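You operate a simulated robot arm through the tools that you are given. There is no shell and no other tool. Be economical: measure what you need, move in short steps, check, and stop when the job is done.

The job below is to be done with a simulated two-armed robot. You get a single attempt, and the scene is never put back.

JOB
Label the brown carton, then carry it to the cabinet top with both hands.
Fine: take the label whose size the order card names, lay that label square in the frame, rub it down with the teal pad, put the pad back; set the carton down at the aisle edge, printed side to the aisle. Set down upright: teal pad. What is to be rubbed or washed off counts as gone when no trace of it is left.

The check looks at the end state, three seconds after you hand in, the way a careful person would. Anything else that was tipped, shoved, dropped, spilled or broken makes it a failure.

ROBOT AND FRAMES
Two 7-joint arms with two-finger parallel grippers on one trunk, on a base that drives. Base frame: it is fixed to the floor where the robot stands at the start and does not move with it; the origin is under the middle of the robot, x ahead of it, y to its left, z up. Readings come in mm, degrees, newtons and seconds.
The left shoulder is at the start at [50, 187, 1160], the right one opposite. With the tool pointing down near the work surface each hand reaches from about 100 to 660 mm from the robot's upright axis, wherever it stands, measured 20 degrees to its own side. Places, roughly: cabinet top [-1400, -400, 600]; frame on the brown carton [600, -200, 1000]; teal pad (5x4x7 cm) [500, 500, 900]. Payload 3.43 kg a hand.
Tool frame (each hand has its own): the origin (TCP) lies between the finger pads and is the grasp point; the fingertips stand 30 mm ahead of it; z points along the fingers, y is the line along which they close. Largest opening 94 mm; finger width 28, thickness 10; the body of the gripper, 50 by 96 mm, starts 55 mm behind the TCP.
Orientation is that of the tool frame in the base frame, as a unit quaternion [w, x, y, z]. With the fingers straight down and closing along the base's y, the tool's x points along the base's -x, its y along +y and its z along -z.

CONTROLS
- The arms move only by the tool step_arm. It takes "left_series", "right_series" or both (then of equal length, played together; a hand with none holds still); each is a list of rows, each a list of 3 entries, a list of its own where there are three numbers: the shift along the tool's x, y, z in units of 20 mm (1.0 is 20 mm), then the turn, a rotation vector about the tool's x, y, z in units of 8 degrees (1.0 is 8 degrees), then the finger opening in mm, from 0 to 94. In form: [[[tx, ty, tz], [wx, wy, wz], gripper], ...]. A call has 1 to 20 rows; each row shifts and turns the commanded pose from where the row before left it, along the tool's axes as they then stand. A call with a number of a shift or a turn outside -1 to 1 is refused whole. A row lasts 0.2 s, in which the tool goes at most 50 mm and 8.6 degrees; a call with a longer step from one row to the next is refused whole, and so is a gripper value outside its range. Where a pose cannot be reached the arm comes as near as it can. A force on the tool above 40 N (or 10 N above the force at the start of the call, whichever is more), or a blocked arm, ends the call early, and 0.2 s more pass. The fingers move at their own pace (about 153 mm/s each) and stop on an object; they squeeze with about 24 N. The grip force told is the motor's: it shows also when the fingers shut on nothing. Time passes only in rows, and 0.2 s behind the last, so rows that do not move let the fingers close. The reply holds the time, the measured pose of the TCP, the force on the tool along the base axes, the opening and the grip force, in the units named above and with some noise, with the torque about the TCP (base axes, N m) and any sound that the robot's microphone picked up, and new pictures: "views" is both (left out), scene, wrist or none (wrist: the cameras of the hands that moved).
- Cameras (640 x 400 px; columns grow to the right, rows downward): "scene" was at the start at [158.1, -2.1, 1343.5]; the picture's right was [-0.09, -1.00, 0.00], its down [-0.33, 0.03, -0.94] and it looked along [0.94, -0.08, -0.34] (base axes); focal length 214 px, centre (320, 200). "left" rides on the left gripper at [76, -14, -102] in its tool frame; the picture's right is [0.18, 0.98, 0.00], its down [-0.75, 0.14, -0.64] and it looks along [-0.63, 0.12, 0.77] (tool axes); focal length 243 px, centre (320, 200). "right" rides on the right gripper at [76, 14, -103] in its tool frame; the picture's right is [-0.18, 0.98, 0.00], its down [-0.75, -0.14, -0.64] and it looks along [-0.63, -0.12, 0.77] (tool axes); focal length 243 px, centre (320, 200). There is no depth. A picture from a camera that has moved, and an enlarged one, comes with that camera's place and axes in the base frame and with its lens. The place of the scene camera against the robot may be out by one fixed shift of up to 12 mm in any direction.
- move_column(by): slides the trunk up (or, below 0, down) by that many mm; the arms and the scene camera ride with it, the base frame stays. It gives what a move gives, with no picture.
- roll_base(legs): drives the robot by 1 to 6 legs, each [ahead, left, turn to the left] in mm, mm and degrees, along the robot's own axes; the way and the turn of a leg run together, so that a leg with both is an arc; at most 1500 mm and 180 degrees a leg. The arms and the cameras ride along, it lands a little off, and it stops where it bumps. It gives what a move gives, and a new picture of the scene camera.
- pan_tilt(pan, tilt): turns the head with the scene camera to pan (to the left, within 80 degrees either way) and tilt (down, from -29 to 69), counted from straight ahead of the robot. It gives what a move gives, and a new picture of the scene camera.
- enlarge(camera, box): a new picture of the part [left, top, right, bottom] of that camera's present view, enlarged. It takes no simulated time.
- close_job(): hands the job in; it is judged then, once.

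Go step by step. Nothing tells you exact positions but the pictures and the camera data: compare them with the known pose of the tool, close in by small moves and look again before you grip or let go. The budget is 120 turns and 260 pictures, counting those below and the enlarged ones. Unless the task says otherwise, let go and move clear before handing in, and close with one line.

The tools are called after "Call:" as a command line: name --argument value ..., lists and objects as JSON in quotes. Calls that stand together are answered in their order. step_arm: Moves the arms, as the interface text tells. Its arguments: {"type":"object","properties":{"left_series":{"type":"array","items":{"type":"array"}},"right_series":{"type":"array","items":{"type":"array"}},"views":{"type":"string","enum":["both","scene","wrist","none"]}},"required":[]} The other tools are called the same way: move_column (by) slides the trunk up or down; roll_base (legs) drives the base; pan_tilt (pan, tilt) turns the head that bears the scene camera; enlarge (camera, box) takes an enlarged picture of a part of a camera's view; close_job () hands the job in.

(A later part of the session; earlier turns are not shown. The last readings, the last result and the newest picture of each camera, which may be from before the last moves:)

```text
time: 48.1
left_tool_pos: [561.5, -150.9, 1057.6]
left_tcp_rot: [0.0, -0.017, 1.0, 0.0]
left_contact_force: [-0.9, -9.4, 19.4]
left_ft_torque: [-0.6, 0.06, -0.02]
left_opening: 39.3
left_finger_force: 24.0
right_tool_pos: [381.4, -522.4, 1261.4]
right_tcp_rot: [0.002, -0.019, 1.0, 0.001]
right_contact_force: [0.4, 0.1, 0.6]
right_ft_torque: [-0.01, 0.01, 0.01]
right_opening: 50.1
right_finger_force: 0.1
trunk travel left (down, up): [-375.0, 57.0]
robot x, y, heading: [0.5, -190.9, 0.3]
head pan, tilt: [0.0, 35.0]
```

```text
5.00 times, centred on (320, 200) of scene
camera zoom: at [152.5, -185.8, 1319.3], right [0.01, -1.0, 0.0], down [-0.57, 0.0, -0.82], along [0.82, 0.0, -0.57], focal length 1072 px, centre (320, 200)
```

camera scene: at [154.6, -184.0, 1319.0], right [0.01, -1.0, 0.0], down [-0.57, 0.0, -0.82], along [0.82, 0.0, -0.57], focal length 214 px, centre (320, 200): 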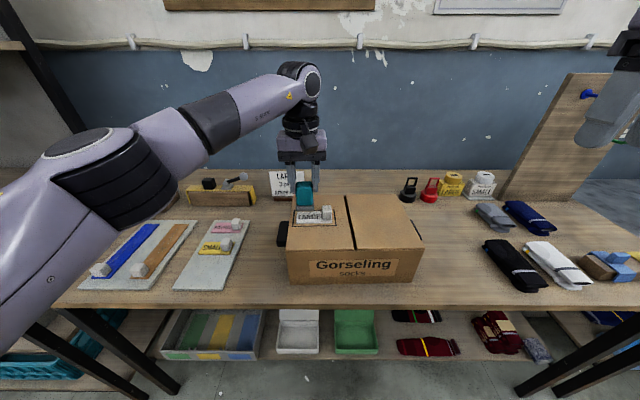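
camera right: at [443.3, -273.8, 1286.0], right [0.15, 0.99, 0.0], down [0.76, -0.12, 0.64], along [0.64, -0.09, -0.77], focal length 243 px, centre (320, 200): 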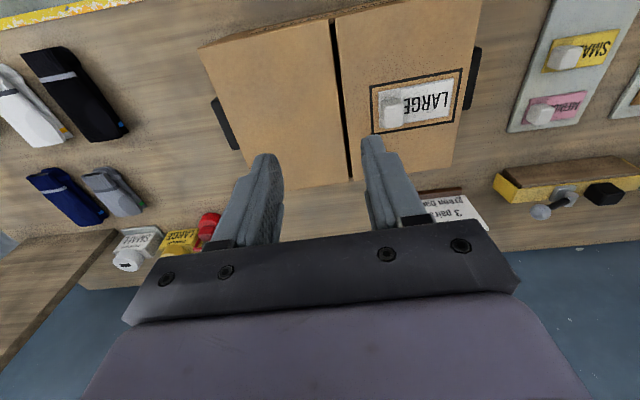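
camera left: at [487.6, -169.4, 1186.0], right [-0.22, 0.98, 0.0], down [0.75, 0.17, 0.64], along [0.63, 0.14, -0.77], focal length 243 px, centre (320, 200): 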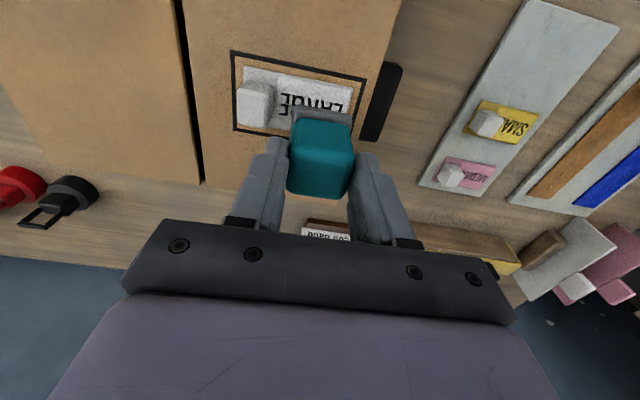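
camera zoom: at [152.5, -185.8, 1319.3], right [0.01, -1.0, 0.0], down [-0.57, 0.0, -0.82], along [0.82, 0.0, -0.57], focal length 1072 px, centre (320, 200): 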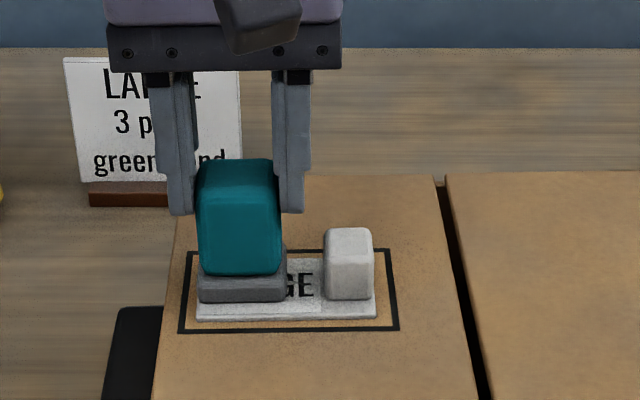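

The label holds. I'll continue with slightly less pressure, rastering toward the near edge.

Call:
step_arm --left_series '[[[0, 0, -0.03], [0, 0, 0], 20], [[0, -0.3, 0], [0, 0, 0], 20], [[0, -0.3, 0], [0, 0, 0], 20], [[0, -0.25, 0], [0, 0, 0], 20], [[0.25, 0, 0], [0, 0, 0], 20], [[0, 0.3, 0], [0, 0, 0], 20], [[0, 0.3, 0], [0, 0, 0], 20], [[0, 0.25, 0], [0, 0, 0], 20], [[0.25, 0, 0], [0, 0, 0], 20], [[0, -0.3, 0], [0, 0, 0], 20], [[0, -0.3, 0], [0, 0, 0], 20], [[0, -0.25, 0], [0, 0, 0], 20], [[0, 0.3, 0], [0, 0, 0], 20], [[0, 0.3, 0], [0, 0, 0], 20], [[0, 0.25, 0], [0, 0, 0], 20], [[0, 0, -1], [0, 0, 0], 20], [[-0.5, 0.5, -1], [0, 0, 0], 20], [[-0.5, 1, -1], [0, 0, 0], 20], [[0, 1, 0], [0, 0, 0], 20]]' --views "wrist"

Call:
enlarge --camera "scene" --box '[290, 195, 350, 235]'

Call:
enlarge --camera "left" --box '[200, 40, 360, 160]'

```text
time: 52.1
left_tool_pos: [570.8, -97.0, 1117.0]
left_tcp_rot: [0.0, -0.018, 1.0, -0.002]
left_contact_force: [-0.6, 0.3, -1.3]
left_ft_torque: [0.0, -0.01, -0.02]
left_opening: 39.5
left_finger_force: 23.6
right_tool_pos: [384.7, -519.3, 1261.2]
right_tcp_rot: [0.001, -0.02, 1.0, 0.002]
right_contact_force: [0.3, 1.0, 0.1]
right_ft_torque: [-0.01, 0.02, 0.02]
right_opening: 50.1
right_finger_force: 0.1
trunk travel left (down, up): [-375.0, 57.0]
robot x, y, heading: [-1.5, -188.2, 0.3]
head pan, tilt: [0.0, 35.0]
camera left: at [494.6, -114.5, 1219.3], right [-0.22, 0.98, 0.0], down [0.75, 0.17, 0.64], along [0.63, 0.14, -0.77], focal length 243 px, centre (320, 200)
```

left: 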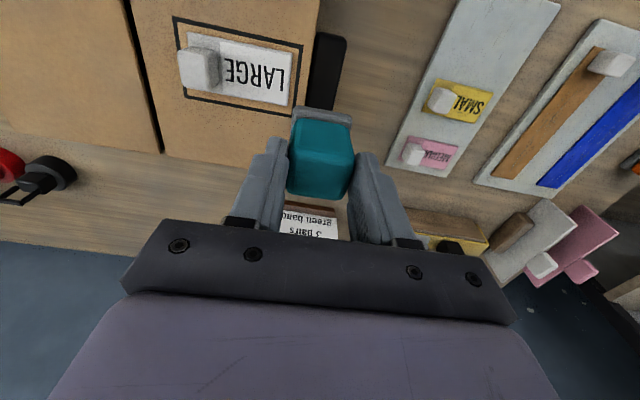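

```text
10.00 times, centred on (320, 215) of scene
camera zoom: at [154.7, -183.7, 1319.0], right [0.01, -1.0, 0.0], down [-0.57, 0.0, -0.82], along [0.82, 0.0, -0.57], focal length 2145 px, centre (320, 50)
```

zoom: 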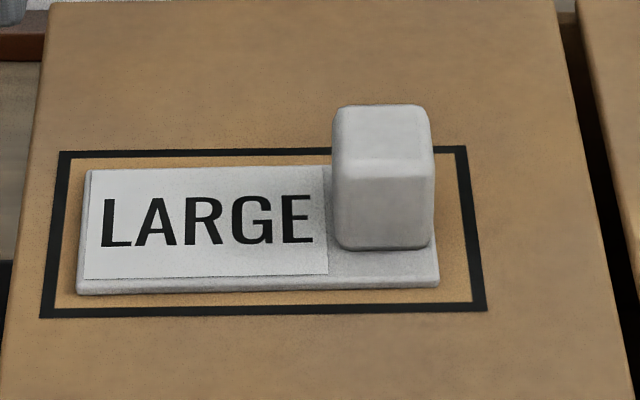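

```text
3.33 times, centred on (280, 100) of left
camera zoom: at [494.6, -114.5, 1219.3], right [-0.22, 0.98, 0.0], down [0.75, 0.17, 0.64], along [0.63, 0.14, -0.77], focal length 809 px, centre (453, 533)
```

zoom: 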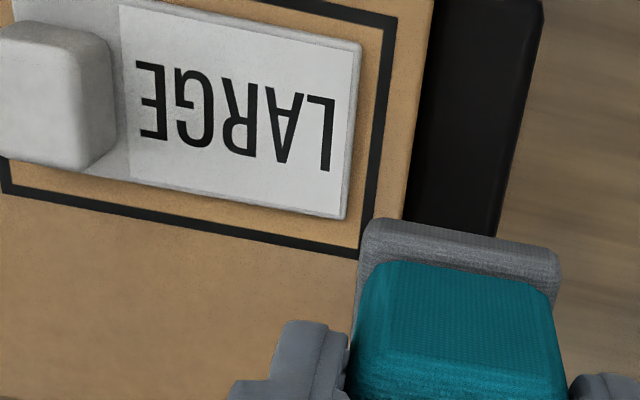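

The label is smooth, all marks gone, still square inside the frame. Now I'll return the pad: raise and draw back, then drive left.

Call:
step_arm --left_series '[[[0.5, 0.9, -0.6], [0, 0, 0], 20], [[0.5, 0.9, -0.6], [0, 0, 0], 20], [[0.5, 0.9, -0.6], [0, 0, 0], 20], [[0.5, 0.9, -0.6], [0, 0, 0], 20], [[0.5, 0.9, -0.6], [0, 0, 0], 20], [[0.5, 0.9, 0], [0, 0, 0], 20], [[0.5, 0.9, 0], [0, 0, 0], 20], [[0.5, 0.9, 0], [0, 0, 0], 20], [[0.5, 0.9, 0], [0, 0, 0], 20], [[0.5, 0.9, 0], [0, 0, -0.16], 20], [[0, 0, 0], [0, 0, 0], 20]]' --views "none"

Call:
roll_base --legs '[[0, 340, 0]]'

Call:
pan_tilt --pan 40 --tilt 40

```text
time: 54.5
left_tool_pos: [465.7, 78.7, 1177.2]
left_tcp_rot: [0.0, -0.029, 1.0, 0.001]
left_contact_force: [0.1, -0.5, -0.8]
left_ft_torque: [-0.01, -0.02, -0.03]
left_opening: 39.4
left_finger_force: 24.4
right_tool_pos: [384.1, -519.8, 1260.6]
right_tcp_rot: [0.001, -0.019, 1.0, 0.001]
right_contact_force: [0.4, -0.1, -1.1]
right_ft_torque: [0.02, 0.02, 0.01]
right_opening: 50.1
right_finger_force: 0.1
trunk travel left (down, up): [-375.0, 57.0]
robot x, y, heading: [-2.9, -194.1, 0.3]
head pan, tilt: [0.0, 35.0]
```

```text
time: 56.7
left_tool_pos: [462.0, 413.0, 1177.0]
left_tcp_rot: [0.0, -0.03, 1.0, -0.001]
left_contact_force: [1.1, 0.0, -1.2]
left_ft_torque: [0.0, -0.01, -0.03]
left_opening: 39.4
left_finger_force: 23.9
right_tool_pos: [382.9, -185.1, 1261.1]
right_tcp_rot: [0.001, -0.02, 1.0, 0.001]
right_contact_force: [0.4, 0.2, 0.2]
right_ft_torque: [0.0, 0.04, 0.01]
right_opening: 50.1
right_finger_force: 0.1
trunk travel left (down, up): [-375.0, 57.0]
robot x, y, heading: [-0.1, 143.8, 0.2]
head pan, tilt: [0.0, 35.0]
camera scene: at [152.6, 150.0, 1319.0], right [0.01, -1.0, 0.0], down [-0.57, 0.0, -0.82], along [0.82, 0.01, -0.57], focal length 214 px, centre (320, 200)
```

scene: 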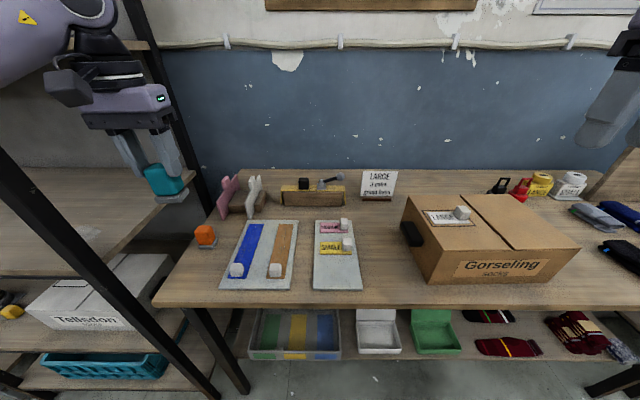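

```text
time: 57.7
left_tool_pos: [463.6, 412.7, 1176.6]
left_tcp_rot: [-0.001, -0.03, 1.0, 0.0]
left_contact_force: [0.4, -0.1, -1.2]
left_ft_torque: [0.04, 0.03, 0.03]
left_opening: 39.4
left_finger_force: 24.8
right_tool_pos: [382.8, -185.1, 1261.7]
right_tcp_rot: [0.001, -0.02, 1.0, 0.001]
right_contact_force: [0.9, 0.1, -0.1]
right_ft_torque: [0.0, 0.0, 0.0]
right_opening: 50.0
right_finger_force: 0.0
trunk travel left (down, up): [-375.0, 57.0]
robot x, y, heading: [-1.8, 140.8, 0.5]
head pan, tilt: [40.0, 40.0]
camera scene: at [129.3, 203.9, 1311.5], right [0.65, -0.76, 0.0], down [-0.49, -0.42, -0.77], along [0.58, 0.5, -0.64], focal length 214 px, centre (320, 200)
```

scene: 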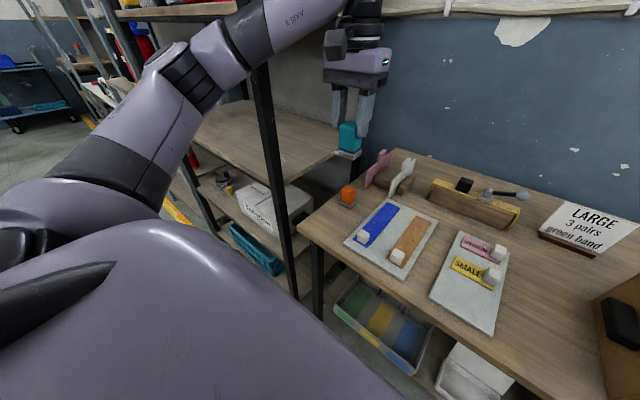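

The pad's old spot is (471, 474). I'll move over it and descend to about 32 mm above the table.

Call:
step_arm --left_series '[[[-0.15, 0.763, 0.5], [0, 0, 0], 20], [[-0.15, 0.763, 0.5], [0, 0, 0], 20], [[-0.15, 0.763, 0.9], [0, 0, 0], 20], [[-0.15, 0.763, 0.9], [0, 0, 0], 20], [[0, 0, 1], [0, 0, 0], 20], [[0, 0, 1], [0, 0, 0], 20], [[0, 0, 1], [0, 0, 0], 20], [[0, 0, 1], [0, 0, 0], 20], [[0, 0, 1], [0, 0, 0], 20], [[0, 0, 1], [0, 0, 0], 20], [[0, 0, 1], [0, 0, 0], 20], [[0, 0, 1], [0, 0, 0], 20], [[0, 0, 0], [0, 0, 0], 20]]' --views "both"

Call:
enlarge --camera "scene" --box '[300, 150, 380, 230]'

```text
time: 60.5
left_tool_pos: [473.2, 474.1, 964.2]
left_tcp_rot: [0.0, -0.03, 1.0, 0.0]
left_contact_force: [-0.1, -0.6, 0.2]
left_ft_torque: [-0.03, -0.01, -0.03]
left_opening: 39.6
left_finger_force: 23.7
right_tool_pos: [382.5, -186.4, 1261.4]
right_tcp_rot: [0.001, -0.019, 1.0, 0.0]
right_contact_force: [-0.3, -0.3, 0.1]
right_ft_torque: [0.02, 0.01, -0.01]
right_opening: 49.7
right_finger_force: 0.1
trunk travel left (down, up): [-375.0, 57.0]
robot x, y, heading: [-3.0, 141.6, 0.4]
head pan, tilt: [40.0, 40.0]
camera scene: at [129.2, 204.0, 1311.5], right [0.65, -0.76, 0.0], down [-0.49, -0.42, -0.77], along [0.58, 0.5, -0.64], focal length 214 px, centre (320, 200)
camera left: at [397.3, 454.0, 1065.2], right [-0.24, 0.97, 0.0], down [0.74, 0.19, 0.64], along [0.62, 0.16, -0.77], focal length 243 px, centre (320, 200)
```

scene: 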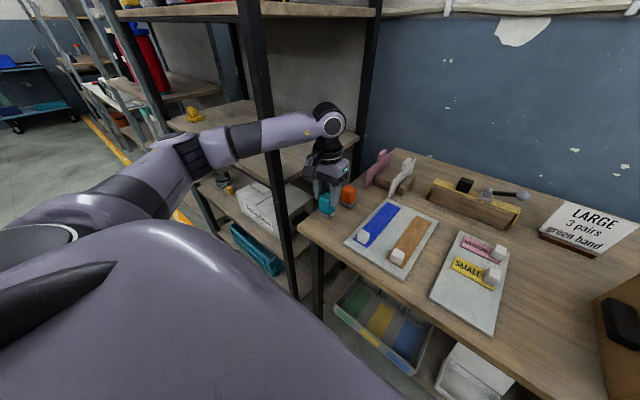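
left: 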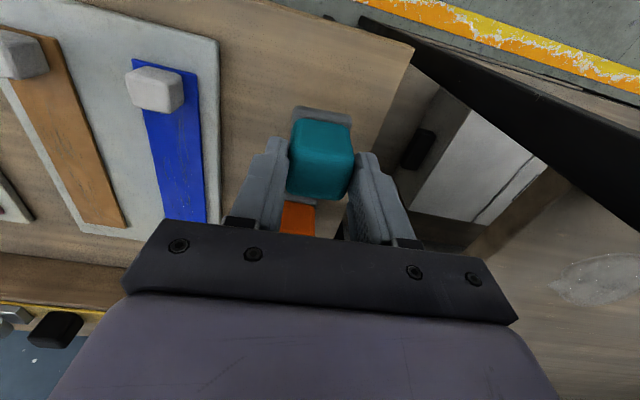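

```text
5.00 times, centred on (340, 190) of scene
camera zoom: at [129.2, 204.0, 1311.5], right [0.65, -0.76, 0.0], down [-0.49, -0.42, -0.77], along [0.58, 0.5, -0.64], focal length 1072 px, centre (220, 250)
```

zoom: 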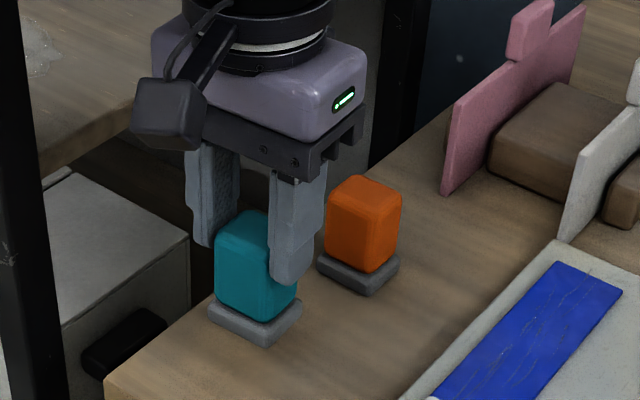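

Aligned as before. Lowering to the table.

Call:
step_arm --left_series '[[[0.06, 0, 0.8], [0, 0, 0], 20], [[0, 0, 0.6], [0, 0, 0], 20], [[0, 0, 0.2], [0, 0, 0], 20], [[0, 0, 0.1], [0, 0, 0], 20], [[0, 0, 0.1], [0, 0, 0], 20], [[0, 0, 0], [0, 0, 0], 20]]' --views "none"

Call:
enlarge --camera "scene" --box '[300, 170, 380, 250]'

```text
time: 61.9
left_tool_pos: [469.9, 474.1, 927.9]
left_tcp_rot: [0.003, -0.03, 1.0, 0.0]
left_contact_force: [0.3, 1.2, 15.6]
left_ft_torque: [0.1, 0.19, 0.01]
left_opening: 39.2
left_finger_force: 23.8
right_tool_pos: [380.5, -187.8, 1261.1]
right_tcp_rot: [0.001, -0.02, 1.0, 0.002]
right_contact_force: [0.8, 0.6, 0.1]
right_ft_torque: [0.01, 0.0, 0.01]
right_opening: 50.0
right_finger_force: 0.0
trunk travel left (down, up): [-375.0, 57.0]
robot x, y, heading: [-2.1, 140.6, 0.5]
head pan, tilt: [40.0, 40.0]
```

```text
5.00 times, centred on (340, 210) of scene
camera zoom: at [128.0, 203.3, 1311.9], right [0.65, -0.76, 0.0], down [-0.49, -0.42, -0.77], along [0.58, 0.5, -0.64], focal length 1072 px, centre (220, 150)
```

zoom: 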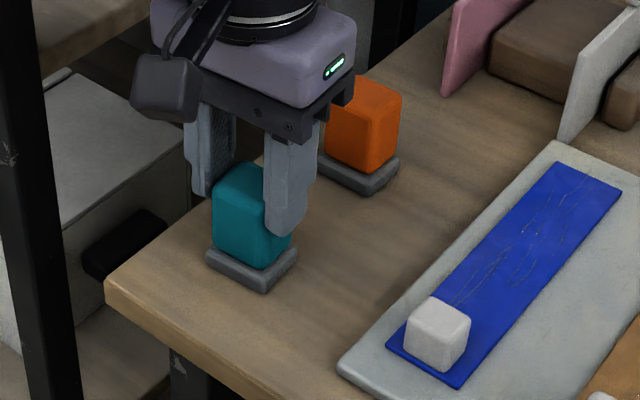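

The pad stands on the table again. I'll ease off, open, and go up.

Call:
step_arm --left_series '[[[0, 0, -0.08], [0, 0, 0], 20], [[0, 0, 0], [0, 0, 0], 65], [[0, 0, 0], [0, 0, 0], 65], [[0, 0, -0.5], [0, 0, 0], 65], [[0, 0, -1], [0, 0, 0], 65], [[0, 0, -1], [0, 0, 0], 65], [[0, 0, -1], [0, 0, 0], 65], [[0, 0, -1], [0, 0, 0], 65], [[0, 0, -1], [0, 0, 0], 65], [[0, 0, -1], [0, 0, 0], 65], [[0, 0, -1], [0, 0, 0], 65], [[0, 0, -1], [0, 0, 0], 65], [[0, 0, -1], [0, 0, 0], 65], [[0, 0, -1], [0, 0, 0.3], 65], [[0, 0, -1], [0, 0, 0.12], 65]]' --views "scene"

Call:
enlarge --camera "scene" --box '[300, 170, 380, 250]'

```text
time: 65.1
left_tool_pos: [467.4, 473.6, 1158.6]
left_tcp_rot: [0.0, -0.001, 1.0, -0.001]
left_contact_force: [0.2, 0.3, 0.7]
left_ft_torque: [0.02, 0.01, 0.0]
left_opening: 65.1
left_finger_force: 0.0
right_tool_pos: [380.9, -185.8, 1261.2]
right_tcp_rot: [0.0, -0.02, 1.0, 0.002]
right_contact_force: [0.3, 1.2, 0.6]
right_ft_torque: [0.01, 0.0, 0.01]
right_opening: 50.0
right_finger_force: 0.1
trunk travel left (down, up): [-375.0, 57.0]
robot x, y, heading: [-0.4, 141.7, 0.5]
head pan, tilt: [40.0, 40.0]
camera scene: at [128.9, 203.7, 1311.5], right [0.65, -0.76, 0.0], down [-0.49, -0.42, -0.77], along [0.58, 0.5, -0.64], focal length 214 px, centre (320, 200)
```

scene: 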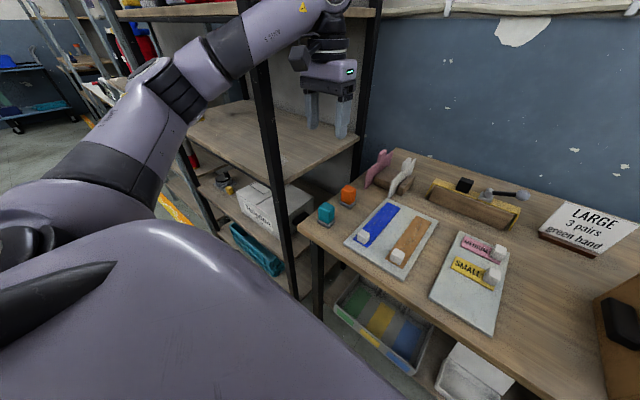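

```text
5.00 times, centred on (340, 210) of scene
camera zoom: at [128.9, 203.7, 1311.5], right [0.65, -0.76, 0.0], down [-0.49, -0.42, -0.77], along [0.58, 0.5, -0.64], focal length 1072 px, centre (220, 150)
```

zoom: 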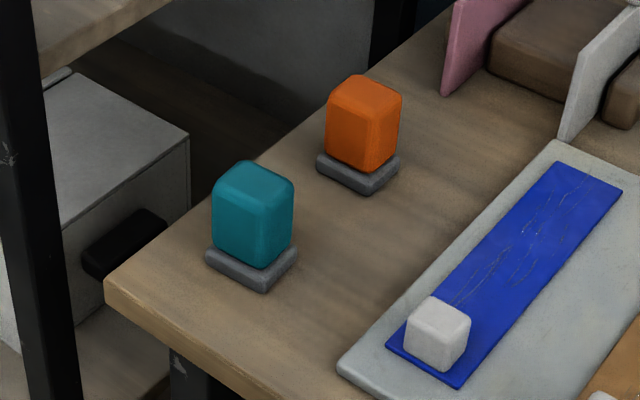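

The pad is back upright in its place. Now I'll tuck the arms, back off and turn round to look at the cabinet before lifting the carton.

Call:
step_arm --left_series '[[[0.7, -0.5, -0.5], [0, 0, 0], 65], [[0.7, -0.5, -0.5], [0, 0, 0], 65], [[0.7, -0.5, -0.5], [0, 0, 0], 65], [[0.7, -0.5, -0.5], [0, 0, 0], 65], [[0.7, -0.5, -0.5], [0, 0, 0], 65], [[0.7, -0.5, -0.5], [0, 0, 0], 65], [[0.7, -0.5, -0.5], [0, 0, 0], 65], [[0.7, -0.5, -0.5], [0, 0, 0], 65], [[0.7, -0.5, -0.5], [0, 0, 0], 65], [[0.7, -0.5, -0.5], [0, 0, 0], 65]]' --views "none"

Call:
roll_base --legs '[[-250, -340, 0], [0, 0, -170]]'

Call:
pan_tilt --pan 0 --tilt 30

```text
time: 67.3
left_tool_pos: [329.3, 372.7, 1258.3]
left_tcp_rot: [0.0, 0.0, 1.0, -0.001]
left_contact_force: [0.5, 0.8, -0.1]
left_ft_torque: [0.01, -0.01, -0.01]
left_opening: 65.1
left_finger_force: 0.0
right_tool_pos: [380.7, -186.3, 1260.6]
right_tcp_rot: [0.001, -0.019, 1.0, 0.002]
right_contact_force: [0.5, -0.8, 0.2]
right_ft_torque: [-0.03, -0.04, -0.01]
right_opening: 50.0
right_finger_force: 0.0
trunk travel left (down, up): [-375.0, 57.0]
robot x, y, heading: [-0.6, 144.1, 0.5]
head pan, tilt: [40.0, 40.0]
```

```text
time: 76.9
left_tool_pos: [-552.9, -464.3, 1258.1]
left_tcp_rot: [0.001, 0.997, 0.075, 0.001]
left_contact_force: [-0.2, 0.1, 0.3]
left_ft_torque: [-0.03, -0.05, 0.01]
left_opening: 65.2
left_finger_force: 0.0
right_tool_pos: [-688.2, 80.4, 1259.9]
right_tcp_rot: [0.001, 0.996, 0.094, -0.001]
right_contact_force: [-0.5, 0.8, -0.1]
right_ft_torque: [0.01, 0.0, 0.01]
right_opening: 50.0
right_finger_force: 0.0
trunk travel left (down, up): [-375.0, 57.0]
robot x, y, heading: [-261.9, -186.3, -171.0]
head pan, tilt: [40.0, 40.0]
camera scene: at [-366.7, -255.1, 1311.5], right [-0.75, 0.66, 0.0], down [0.42, 0.48, -0.77], along [-0.5, -0.58, -0.64], focal length 214 px, centre (320, 200)
```

scene: 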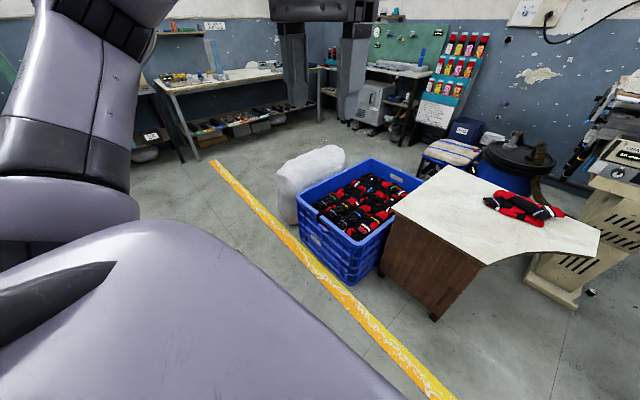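

```text
time: 78.0
left_tool_pos: [-553.0, -464.0, 1257.9]
left_tcp_rot: [-0.001, 0.997, 0.075, 0.0]
left_contact_force: [0.1, -0.5, 0.0]
left_ft_torque: [-0.02, -0.02, 0.0]
left_opening: 64.7
left_finger_force: 0.2
right_tool_pos: [-687.3, 79.4, 1260.7]
right_tcp_rot: [0.002, 0.996, 0.094, -0.001]
right_contact_force: [0.4, 0.2, 0.1]
right_ft_torque: [0.01, -0.02, -0.02]
right_opening: 50.0
right_finger_force: 0.0
trunk travel left (down, up): [-375.0, 57.0]
robot x, y, heading: [-260.7, -186.3, -171.0]
head pan, tilt: [0.0, 30.0]
camera scene: at [-400.2, -205.2, 1326.8], right [-0.16, 0.99, 0.0], down [0.49, 0.08, -0.87], along [-0.86, -0.14, -0.5], focal length 214 px, centre (320, 200)
```

scene: 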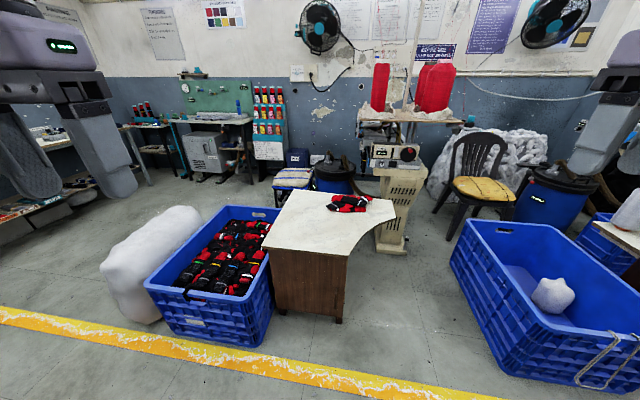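

The cabinet has a white top, with its straight aisle edge facing me at x ≈ -1120, y ≈ -607…-192; a sock pile lies far back on it and a blue crate stands at its left. I'll enlarge to measure it.

Call:
enlarge --camera "scene" --box '[230, 170, 430, 330]'

Call:
pan_tilt --pan 5 --tilt 60

```text
2.50 times, centred on (330, 250) of scene
camera zoom: at [-400.2, -205.2, 1326.8], right [-0.16, 0.99, 0.0], down [0.49, 0.08, -0.87], along [-0.86, -0.14, -0.5], focal length 536 px, centre (295, 75)
```

zoom: 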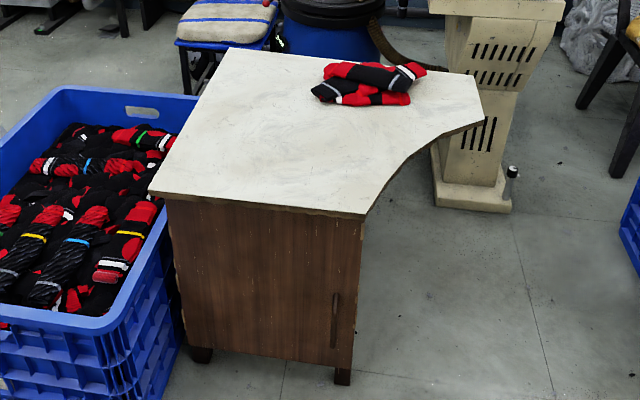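

```text
time: 78.9
left_tool_pos: [-552.4, -465.5, 1257.7]
left_tcp_rot: [0.0, 0.997, 0.076, 0.0]
left_contact_force: [-0.2, -0.4, -0.1]
left_ft_torque: [-0.01, 0.0, -0.03]
left_opening: 65.2
left_finger_force: 0.2
right_tool_pos: [-687.8, 78.9, 1260.9]
right_tcp_rot: [0.001, 0.996, 0.094, 0.0]
right_contact_force: [0.3, -0.5, 0.5]
right_ft_torque: [0.0, 0.0, -0.01]
right_opening: 50.0
right_finger_force: 0.0
trunk travel left (down, up): [-375.0, 57.0]
robot x, y, heading: [-262.2, -189.5, -171.0]
head pan, tilt: [5.0, 60.0]
camera scene: at [-375.6, -207.1, 1284.8], right [-0.24, 0.97, 0.0], down [0.84, 0.21, -0.5], along [-0.49, -0.12, -0.87], focal length 214 px, centre (320, 200)
```

scene: 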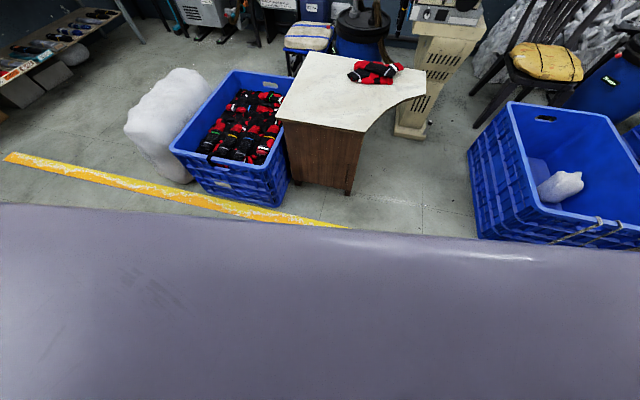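

The aisle edge measures x ≈ -1145, with room for the carton centred at y ≈ -405. Now I'll go back to the table, squared up on the carton.

Call:
roll_base --legs '[[0, 0, 171], [200, -75, 0]]'

Call:
pan_tilt --pan 0 --tilt 45

```text
time: 87.7
left_tool_pos: [261.4, -7.6, 1256.7]
left_tcp_rot: [0.0, -0.025, 1.0, 0.0]
left_contact_force: [1.0, 0.6, -0.2]
left_ft_torque: [0.01, 0.03, -0.01]
left_opening: 65.1
left_finger_force: 0.0
right_tool_pos: [340.8, -562.2, 1261.5]
right_tcp_rot: [0.0, -0.044, 0.999, 0.002]
right_contact_force: [0.5, -0.1, 0.1]
right_ft_torque: [0.03, 0.01, 0.01]
right_opening: 50.2
right_finger_force: 0.0
trunk travel left (down, up): [-375.0, 57.0]
robot x, y, heading: [-54.1, -251.8, 3.3]
head pan, tilt: [5.0, 60.0]
camera scene: at [74.2, -234.3, 1284.6], right [0.14, -0.99, 0.0], down [-0.86, -0.12, -0.5], along [0.49, 0.07, -0.87], focal length 214 px, centre (320, 200)
```

scene: 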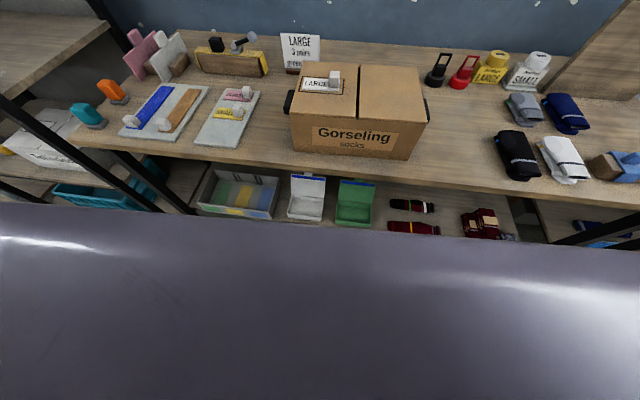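

```text
time: 88.5
left_tool_pos: [261.4, -6.6, 1257.8]
left_tcp_rot: [0.001, -0.024, 1.0, -0.001]
left_contact_force: [-0.2, -0.6, -0.1]
left_ft_torque: [-0.01, 0.01, 0.02]
left_opening: 65.0
left_finger_force: 0.0
right_tool_pos: [339.3, -563.1, 1260.8]
right_tcp_rot: [0.001, -0.044, 0.999, 0.002]
right_contact_force: [-0.1, -0.7, 0.6]
right_ft_torque: [0.01, -0.02, 0.01]
right_opening: 50.0
right_finger_force: 0.1
trunk travel left (down, up): [-375.0, 57.0]
robot x, y, heading: [-59.2, -252.2, 3.4]
head pan, tilt: [0.0, 45.0]
camera scene: at [88.7, -239.0, 1304.1], right [0.06, -1.0, 0.0], down [-0.71, -0.04, -0.71], along [0.71, 0.04, -0.71], focal length 214 px, centre (320, 200)
```

scene: 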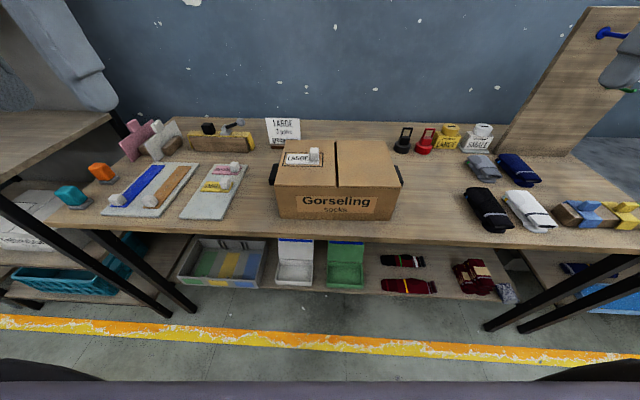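

I'll zoom on the carton and its handles.

Call:
enlarge --camera "scene" --box '[260, 125, 420, 225]'

Call:
enlarge --camera "right" --box '[200, 0, 640, 250]'

Call:
enlarge --camera "left" --box '[0, 0, 440, 250]'

```text
4.00 times, centred on (340, 175) of scene
camera zoom: at [88.7, -239.0, 1304.1], right [0.06, -1.0, 0.0], down [-0.71, -0.04, -0.71], along [0.71, 0.04, -0.71], focal length 858 px, centre (240, 300)
```

zoom: 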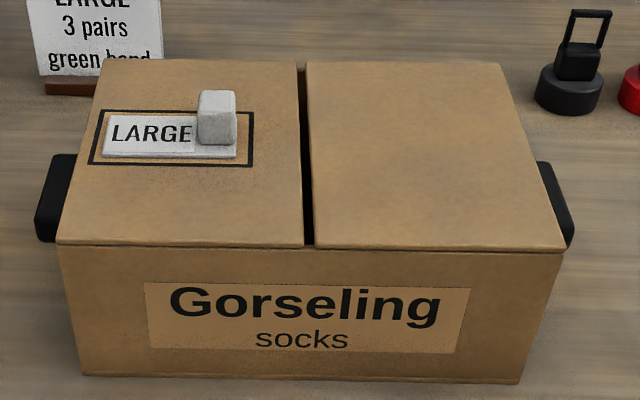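

```text
1.45 times, centred on (420, 125) of right
camera zoom: at [264.2, -554.3, 1364.0], right [0.1, 1.0, 0.0], down [0.76, -0.08, 0.64], along [0.64, -0.06, -0.77], focal length 353 px, centre (174, 309)
```

zoom: 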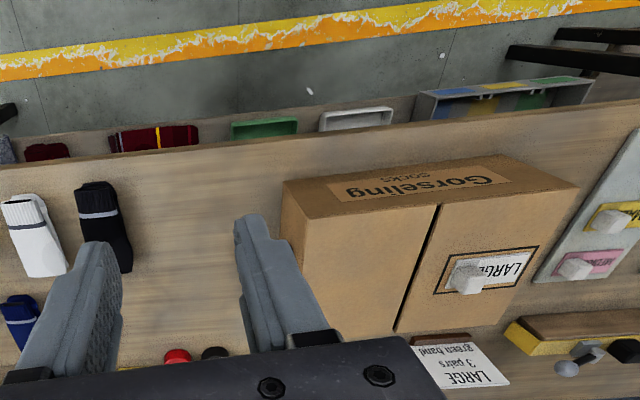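

```text
1.45 times, centred on (220, 125) of left
camera zoom: at [185.7, -25.2, 1358.9], right [-0.23, 0.97, 0.0], down [0.75, 0.18, 0.64], along [0.62, 0.15, -0.77], focal length 353 px, centre (466, 309)
```

zoom: 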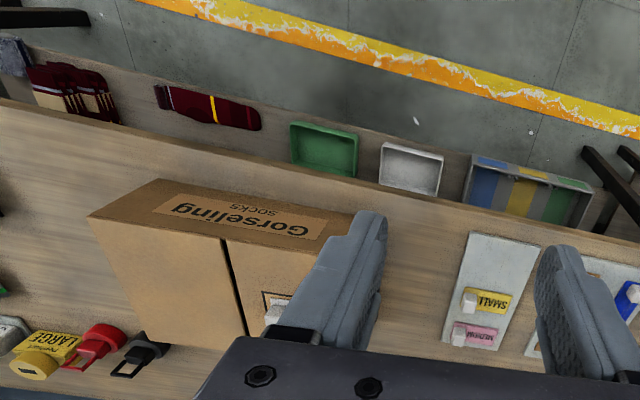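

I'll square the base to the carton, then lower the left hand beside the left handle for a close look.

Call:
roll_base --legs '[[25, -8, -1.5]]'

Call:
step_arm --left_series '[[[-0.9, -0.15, 0.8], [0, 0, 0], 65], [[-0.9, -0.15, 0.8], [0, 0, 0], 65], [[-0.9, -0.15, 0.8], [0, 0, 0], 65], [[-0.9, -0.15, 0.8], [0, 0, 0], 65], [[-0.9, -0.15, 0.8], [0, 0, 0], 65], [[-0.9, -0.15, 0.8], [0, 0, 0], 65], [[-0.9, -0.15, 0.8], [0, 0, 0], 65], [[-0.9, -0.15, 0.8], [0, 0, 0], 65], [[-0.9, -0.15, 0.8], [0, 0, 0], 65], [[-0.9, -0.15, 0.8], [0, 0, 0], 65], [[0, 0, 0.8], [0, 0, 0], 65]]' --right_series '[[[-0.5, -0.1, 0.8], [0, 0, 0], 65], [[-0.5, 0, 0.8], [0, 0, 0], 65], [[-0.5, 0, 0.8], [0, 0, 0], 65], [[-0.5, 0, 0.8], [0, 0, 0], 65], [[-0.5, 0, 0.8], [0, 0, 0], 65], [[-0.5, 0, 0.8], [0, 0, 0], 65], [[-0.5, 0, 0.8], [0, 0, 0], 65], [[-0.5, 0, 0.8], [0, 0, 0], 65], [[-0.5, 0, 0.8], [0, 0, 0], 65], [[-0.5, 0, 0.8], [0, 0, 0], 65], [[0, 0, 0.8], [0, 0, 0], 65]]' --views "both"

```text
time: 89.3
left_tool_pos: [293.8, -22.7, 1256.4]
left_tcp_rot: [0.001, -0.013, 1.0, 0.0]
left_contact_force: [-0.6, -0.8, -0.6]
left_ft_torque: [-0.01, 0.03, -0.01]
left_opening: 65.0
left_finger_force: 0.1
right_tool_pos: [359.2, -579.5, 1261.2]
right_tcp_rot: [0.0, -0.031, 1.0, 0.001]
right_contact_force: [0.0, 0.0, 0.7]
right_ft_torque: [0.01, 0.02, -0.01]
right_opening: 50.2
right_finger_force: 0.0
trunk travel left (down, up): [-375.0, 57.0]
robot x, y, heading: [-33.7, -261.2, 1.9]
head pan, tilt: [0.0, 45.0]
camera scene: at [115.0, -249.9, 1304.0], right [0.03, -1.0, 0.0], down [-0.71, -0.02, -0.71], along [0.71, 0.02, -0.71], focal length 214 px, centre (320, 200)
```

scene: 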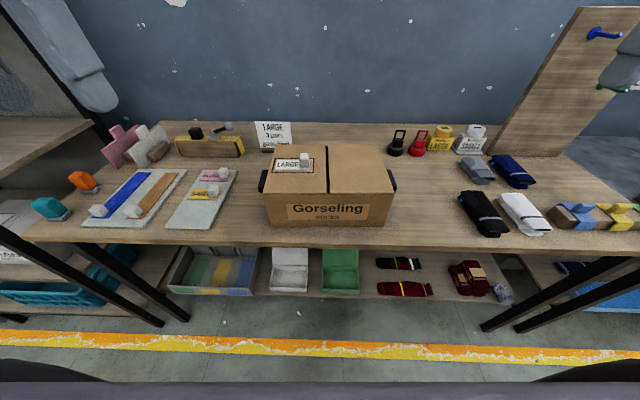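

```text
time: 91.7
left_tool_pos: [473.1, -48.5, 1085.0]
left_tcp_rot: [0.001, -0.011, 1.0, 0.0]
left_contact_force: [-0.7, 0.7, 0.1]
left_ft_torque: [0.02, 0.02, 0.02]
left_opening: 65.1
left_finger_force: 0.0
right_tool_pos: [458.3, -574.1, 1085.8]
right_tcp_rot: [0.002, -0.032, 0.999, 0.002]
right_contact_force: [-0.2, 0.2, -0.2]
right_ft_torque: [0.02, 0.0, 0.01]
right_opening: 65.0
right_finger_force: 0.0
trunk travel left (down, up): [-375.0, 57.0]
robot x, y, heading: [-33.0, -260.6, 1.7]
head pan, tilt: [0.0, 45.0]
camera scene: at [114.0, -249.4, 1304.2], right [0.03, -1.0, 0.0], down [-0.71, -0.02, -0.71], along [0.71, 0.02, -0.71], focal length 214 px, centre (320, 200)
camera right: at [381.9, -565.1, 1188.3], right [0.12, 0.99, 0.0], down [0.76, -0.1, 0.64], along [0.64, -0.08, -0.77], focal length 243 px, centre (320, 200)
camera left: at [396.8, -64.2, 1185.2], right [-0.21, 0.98, 0.0], down [0.75, 0.16, 0.64], along [0.63, 0.13, -0.77], focal length 243 px, centre (320, 200)
```

scene: 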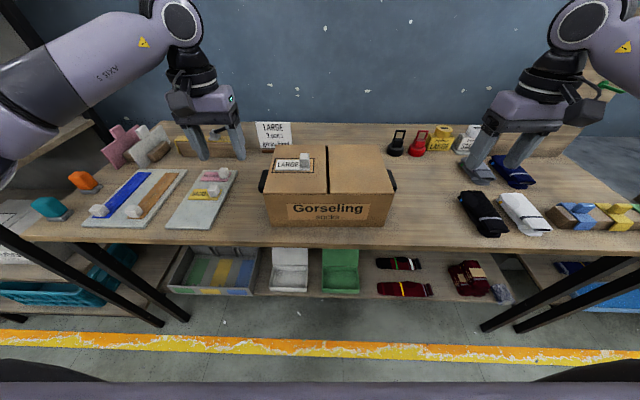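
right: 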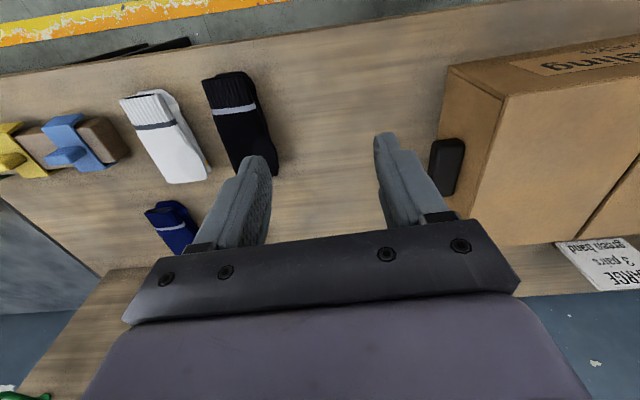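
left: 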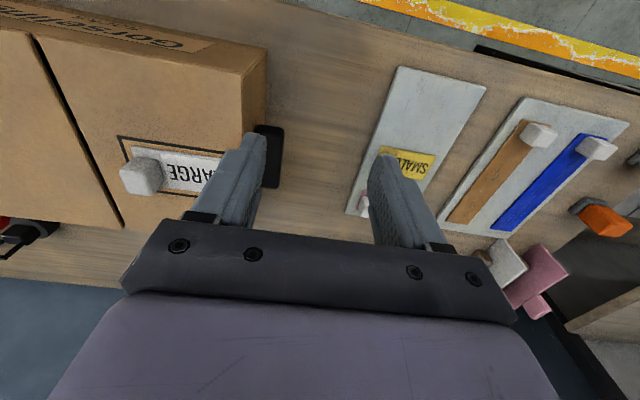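

Call:
enlarge --camera "right" --box '[400, 80, 560, 220]'

Call:
enlarge --camera "left" --box '[200, 60, 320, 200]'

```text
2.86 times, centred on (480, 150) of right
camera zoom: at [381.9, -565.1, 1188.3], right [0.12, 0.99, 0.0], down [0.76, -0.1, 0.64], along [0.64, -0.08, -0.77], focal length 693 px, centre (-137, 343)
```

zoom: 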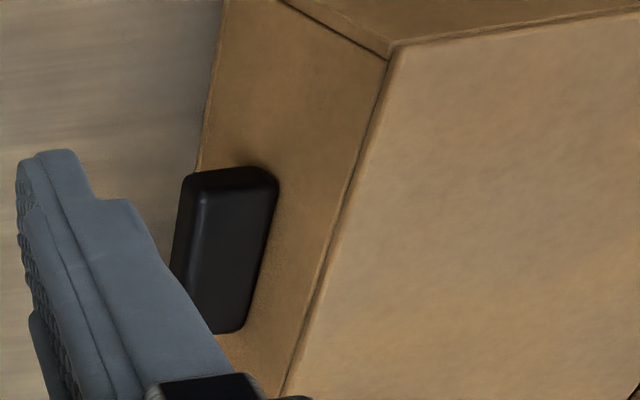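

```text
2.86 times, centred on (260, 130) of left
camera zoom: at [396.8, -64.2, 1185.2], right [-0.21, 0.98, 0.0], down [0.75, 0.16, 0.64], along [0.63, 0.13, -0.77], focal length 693 px, centre (491, 400)
```

zoom: 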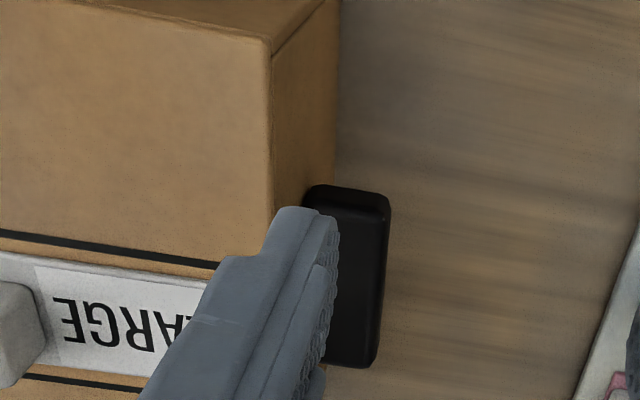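

The handles are horizontal bars along the carton's sides: about 78 mm long in x, 30 mm out, top at z ≈ 915, centred at x ≈ 565. I'll grip each from above, across its ends, with the hands turned 90° so the cameras face inward.

Call:
step_arm --left_series '[[[0, 0, 0], [0, 0, 0.93], 94], [[0, 0, 0], [0, 0, 0.93], 94], [[0, 0, 0], [0, 0, 0.93], 94], [[0, 0, 0], [0, 0, 0.93], 94], [[0, 0, 0], [0, 0, 0.93], 94], [[0, 0, 0], [0, 0, 0.93], 94], [[0, 0, 0], [0, 0, 0.93], 94], [[0, 0, 0], [0, 0, 0.93], 94], [[0, 0, 0], [0, 0, 0.93], 94], [[0, 0, 0], [0, 0, 0.93], 94], [[0, 0, 0], [0, 0, 0.93], 94], [[0, 0, 0], [0, 0, 0.93], 94], [[0, 0, 0], [0, 0, 0], 94]]' --right_series '[[[0, 0, 0], [0, 0, -0.92], 94], [[0, 0, 0], [0, 0, -0.92], 94], [[0, 0, 0], [0, 0, -0.92], 94], [[0, 0, 0], [0, 0, -0.92], 94], [[0, 0, 0], [0, 0, -0.92], 94], [[0, 0, 0], [0, 0, -0.92], 94], [[0, 0, 0], [0, 0, -0.92], 94], [[0, 0, 0], [0, 0, -0.92], 94], [[0, 0, 0], [0, 0, -0.92], 94], [[0, 0, 0], [0, 0, -0.92], 94], [[0, 0, 0], [0, 0, -0.92], 94], [[0, 0, 0], [0, 0, -0.92], 94], [[0, 0, 0], [0, 0, 0], 94]]' --views "both"

```text
time: 94.5
left_tool_pos: [450.7, -40.1, 1076.8]
left_tcp_rot: [0.001, 0.353, 0.936, -0.009]
left_contact_force: [0.8, -0.1, 0.9]
left_ft_torque: [0.02, -0.01, 0.0]
left_opening: 94.0
left_finger_force: 0.0
left hand out of reach, approached as far as the arm can: row 6, 7, 8, 9, 10, 11, 12
right_tool_pos: [436.8, -551.1, 1077.3]
right_tcp_rot: [0.002, -0.315, 0.949, 0.002]
right_contact_force: [-0.2, 0.1, 0.7]
right_ft_torque: [0.03, 0.02, 0.04]
right_opening: 93.9
right_finger_force: 0.1
right hand out of reach, approached as far as the arm can: row 4, 5, 6, 7, 8, 9, 10, 11, 12
trunk travel left (down, up): [-375.0, 57.0]
robot x, y, heading: [-34.0, -261.6, 1.7]
head pan, tilt: [0.0, 45.0]
camera scene: at [114.2, -249.7, 1304.2], right [0.03, -1.0, 0.0], down [-0.71, -0.02, -0.71], along [0.71, 0.02, -0.71], focal length 214 px, centre (320, 200)
camera right: at [368.1, -585.1, 1179.1], right [-0.44, 0.9, 0.0], down [0.69, 0.34, 0.64], along [0.58, 0.28, -0.77], focal length 243 px, centre (320, 200)
camera left: at [385.6, 1.3, 1178.5], right [0.51, 0.86, -0.02], down [0.66, -0.38, 0.65], along [0.55, -0.34, -0.76], focal length 243 px, centre (320, 200)
```

scene: 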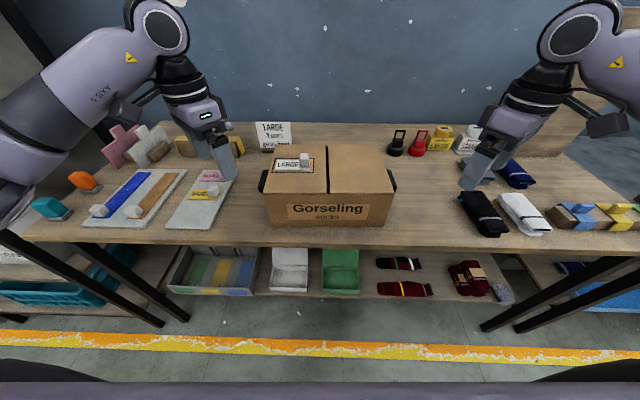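
right: 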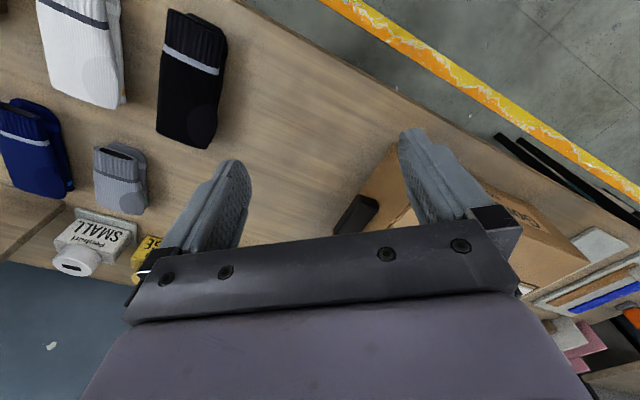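
left: 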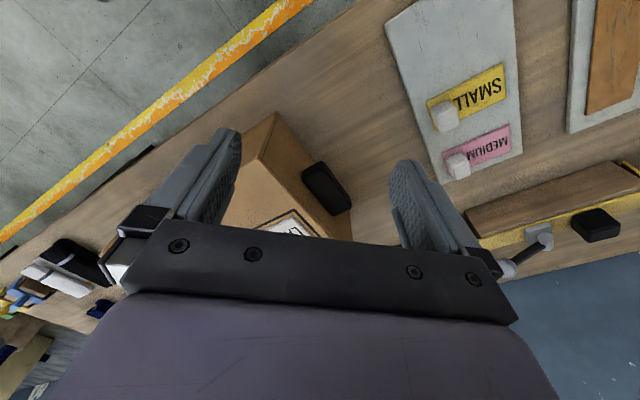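

Turning outward hits a wrist limit at about 40°. I'll turn both hands the other way (cameras inward).

Call:
step_arm --left_series '[[[0, 0, 0], [0, 0, -1], 94], [[0, 0, 0], [0, 0, -1], 94], [[0, 0, 0], [0, 0, -1], 94], [[0, 0, 0], [0, 0, -1], 94], [[0, 0, 0], [0, 0, -1], 94], [[0, 0, 0], [0, 0, -1], 94], [[0, 0, 0], [0, 0, -1], 94], [[0, 0, 0], [0, 0, -1], 94], [[0, 0, 0], [0, 0, -1], 94], [[0, 0, 0], [0, 0, -1], 94], [[0, 0, 0], [0, 0, -1], 94], [[0, 0, 0], [0, 0, -1], 94], [[0, 0, 0], [0, 0, -1], 94], [[0, 0, 0], [0, 0, 0], 94]]' --right_series '[[[0, 0, 0], [0, 0, 1], 94], [[0, 0, 0], [0, 0, 1], 94], [[0, 0, 0], [0, 0, 1], 94], [[0, 0, 0], [0, 0, 1], 94], [[0, 0, 0], [0, 0, 1], 94], [[0, 0, 0], [0, 0, 1], 94], [[0, 0, 0], [0, 0, 1], 94], [[0, 0, 0], [0, 0, 1], 94], [[0, 0, 0], [0, 0, 1], 94], [[0, 0, 0], [0, 0, 1], 94], [[0, 0, 0], [0, 0, 1], 94], [[0, 0, 0], [0, 0, 1], 94], [[0, 0, 0], [0, 0, 1], 94], [[0, 0, 0], [0, 0, 0], 94]]' --views "none"

```text
time: 97.5
left_tool_pos: [451.8, -39.0, 1077.1]
left_tcp_rot: [-0.005, -0.519, 0.854, -0.006]
left_contact_force: [0.5, -0.2, -0.3]
left_ft_torque: [-0.02, 0.02, 0.01]
left_opening: 94.0
left_finger_force: 0.0
right_tool_pos: [437.5, -550.7, 1076.2]
right_tcp_rot: [0.0, 0.556, 0.831, 0.001]
right_contact_force: [-0.6, -0.5, 0.0]
right_ft_torque: [-0.02, 0.02, 0.01]
right_opening: 94.2
right_finger_force: 0.0
trunk travel left (down, up): [-375.0, 57.0]
robot x, y, heading: [-33.2, -261.3, 1.5]
head pan, tilt: [0.0, 45.0]
```

The other direction works. I'll finish the turn to line up with the carton and lean each hand 12° outward, so its body clears the carton's top edge.

Call:
step_arm --left_series '[[[0, 0, 0], [0, 0, -0.92], 94], [[0, 0, 0], [0, 0, -0.92], 94], [[0, 0, 0], [0, 0, -0.92], 94], [[0, 0, 0], [0, 0, -0.92], 94], [[0, 0, 0], [0, 0.75, 0], 94], [[0, 0, 0], [0, 0.75, 0], 94], [[0, 0, 0], [0, 0, 0], 94]]' --right_series '[[[0, 0, 0], [0, 0, 0.64], 94], [[0, 0, 0], [0, 0, 0.64], 94], [[0, 0, 0], [0, 0, 0.64], 94], [[0, 0, 0], [0, 0, 0.64], 94], [[0, 0, 0], [0, 0.75, 0], 94], [[0, 0, 0], [0, 0.75, 0], 94], [[0, 0, 0], [0, 0, 0], 94]]' --views "both"

```text
time: 99.1
left_tool_pos: [453.3, -39.5, 1076.9]
left_tcp_rot: [0.081, 0.715, -0.689, 0.08]
left_contact_force: [-0.7, -0.3, 0.8]
left_ft_torque: [-0.01, -0.01, -0.01]
left_opening: 94.0
left_finger_force: 0.0
right_tool_pos: [436.7, -551.3, 1076.9]
right_tcp_rot: [-0.076, 0.689, 0.717, 0.074]
right_contact_force: [-0.3, -0.6, -0.7]
right_ft_torque: [0.0, -0.03, 0.02]
right_opening: 94.1
right_finger_force: 0.0
trunk travel left (down, up): [-375.0, 57.0]
robot x, y, heading: [-32.8, -259.3, 1.8]
head pan, tilt: [0.0, 45.0]
camera scene: at [114.0, -249.5, 1304.2], right [0.03, -1.0, 0.0], down [-0.71, -0.02, -0.71], along [0.71, 0.02, -0.71], focal length 214 px, centre (320, 200)
camera right: at [449.7, -497.3, 1193.6], right [0.99, -0.14, -0.04], down [-0.11, -0.88, 0.47], along [-0.1, -0.46, -0.88], focal length 243 px, centre (320, 200)
camera left: at [467.9, -90.5, 1192.5], right [-0.98, -0.21, 0.04], down [-0.17, 0.87, 0.46], along [-0.14, 0.44, -0.89], focal length 243 px, centre (320, 200)
```

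scene: 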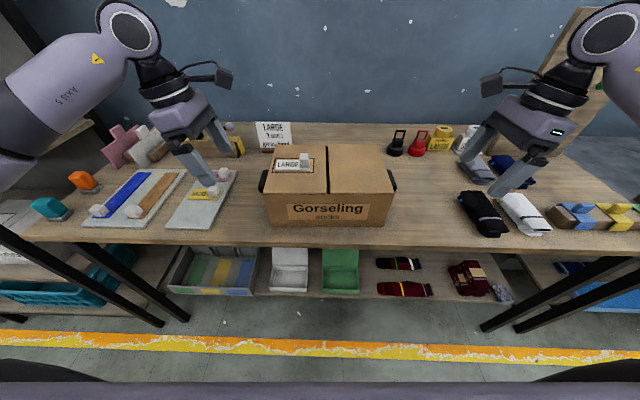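
right: 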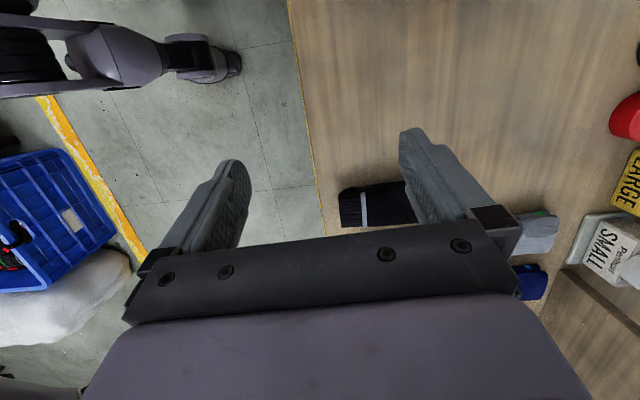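
left: 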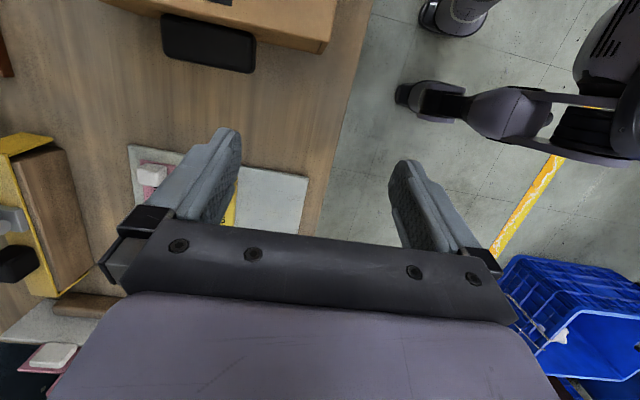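

The view also shows the base's front wheels reach only about 100 mm ahead of the robot's axis, so the crate is no worry. I'll zoom on the left handle.

Call:
enlarge --camera "left" --box '[130, 0, 290, 100]'

```text
4.00 times, centred on (210, 50) of left
camera zoom: at [467.9, -90.5, 1192.5], right [-0.98, -0.21, 0.04], down [-0.17, 0.87, 0.46], along [-0.14, 0.44, -0.89], focal length 970 px, centre (760, 800)
```

zoom: 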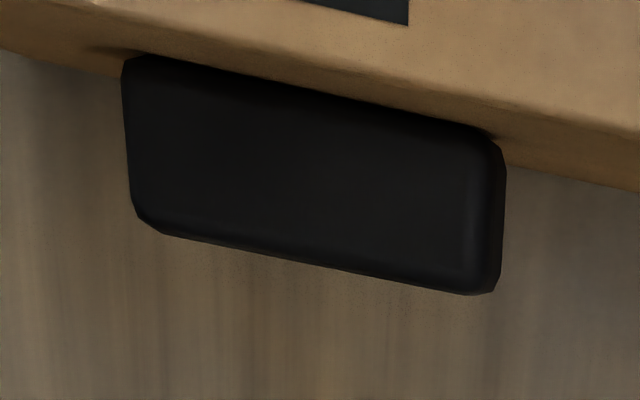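

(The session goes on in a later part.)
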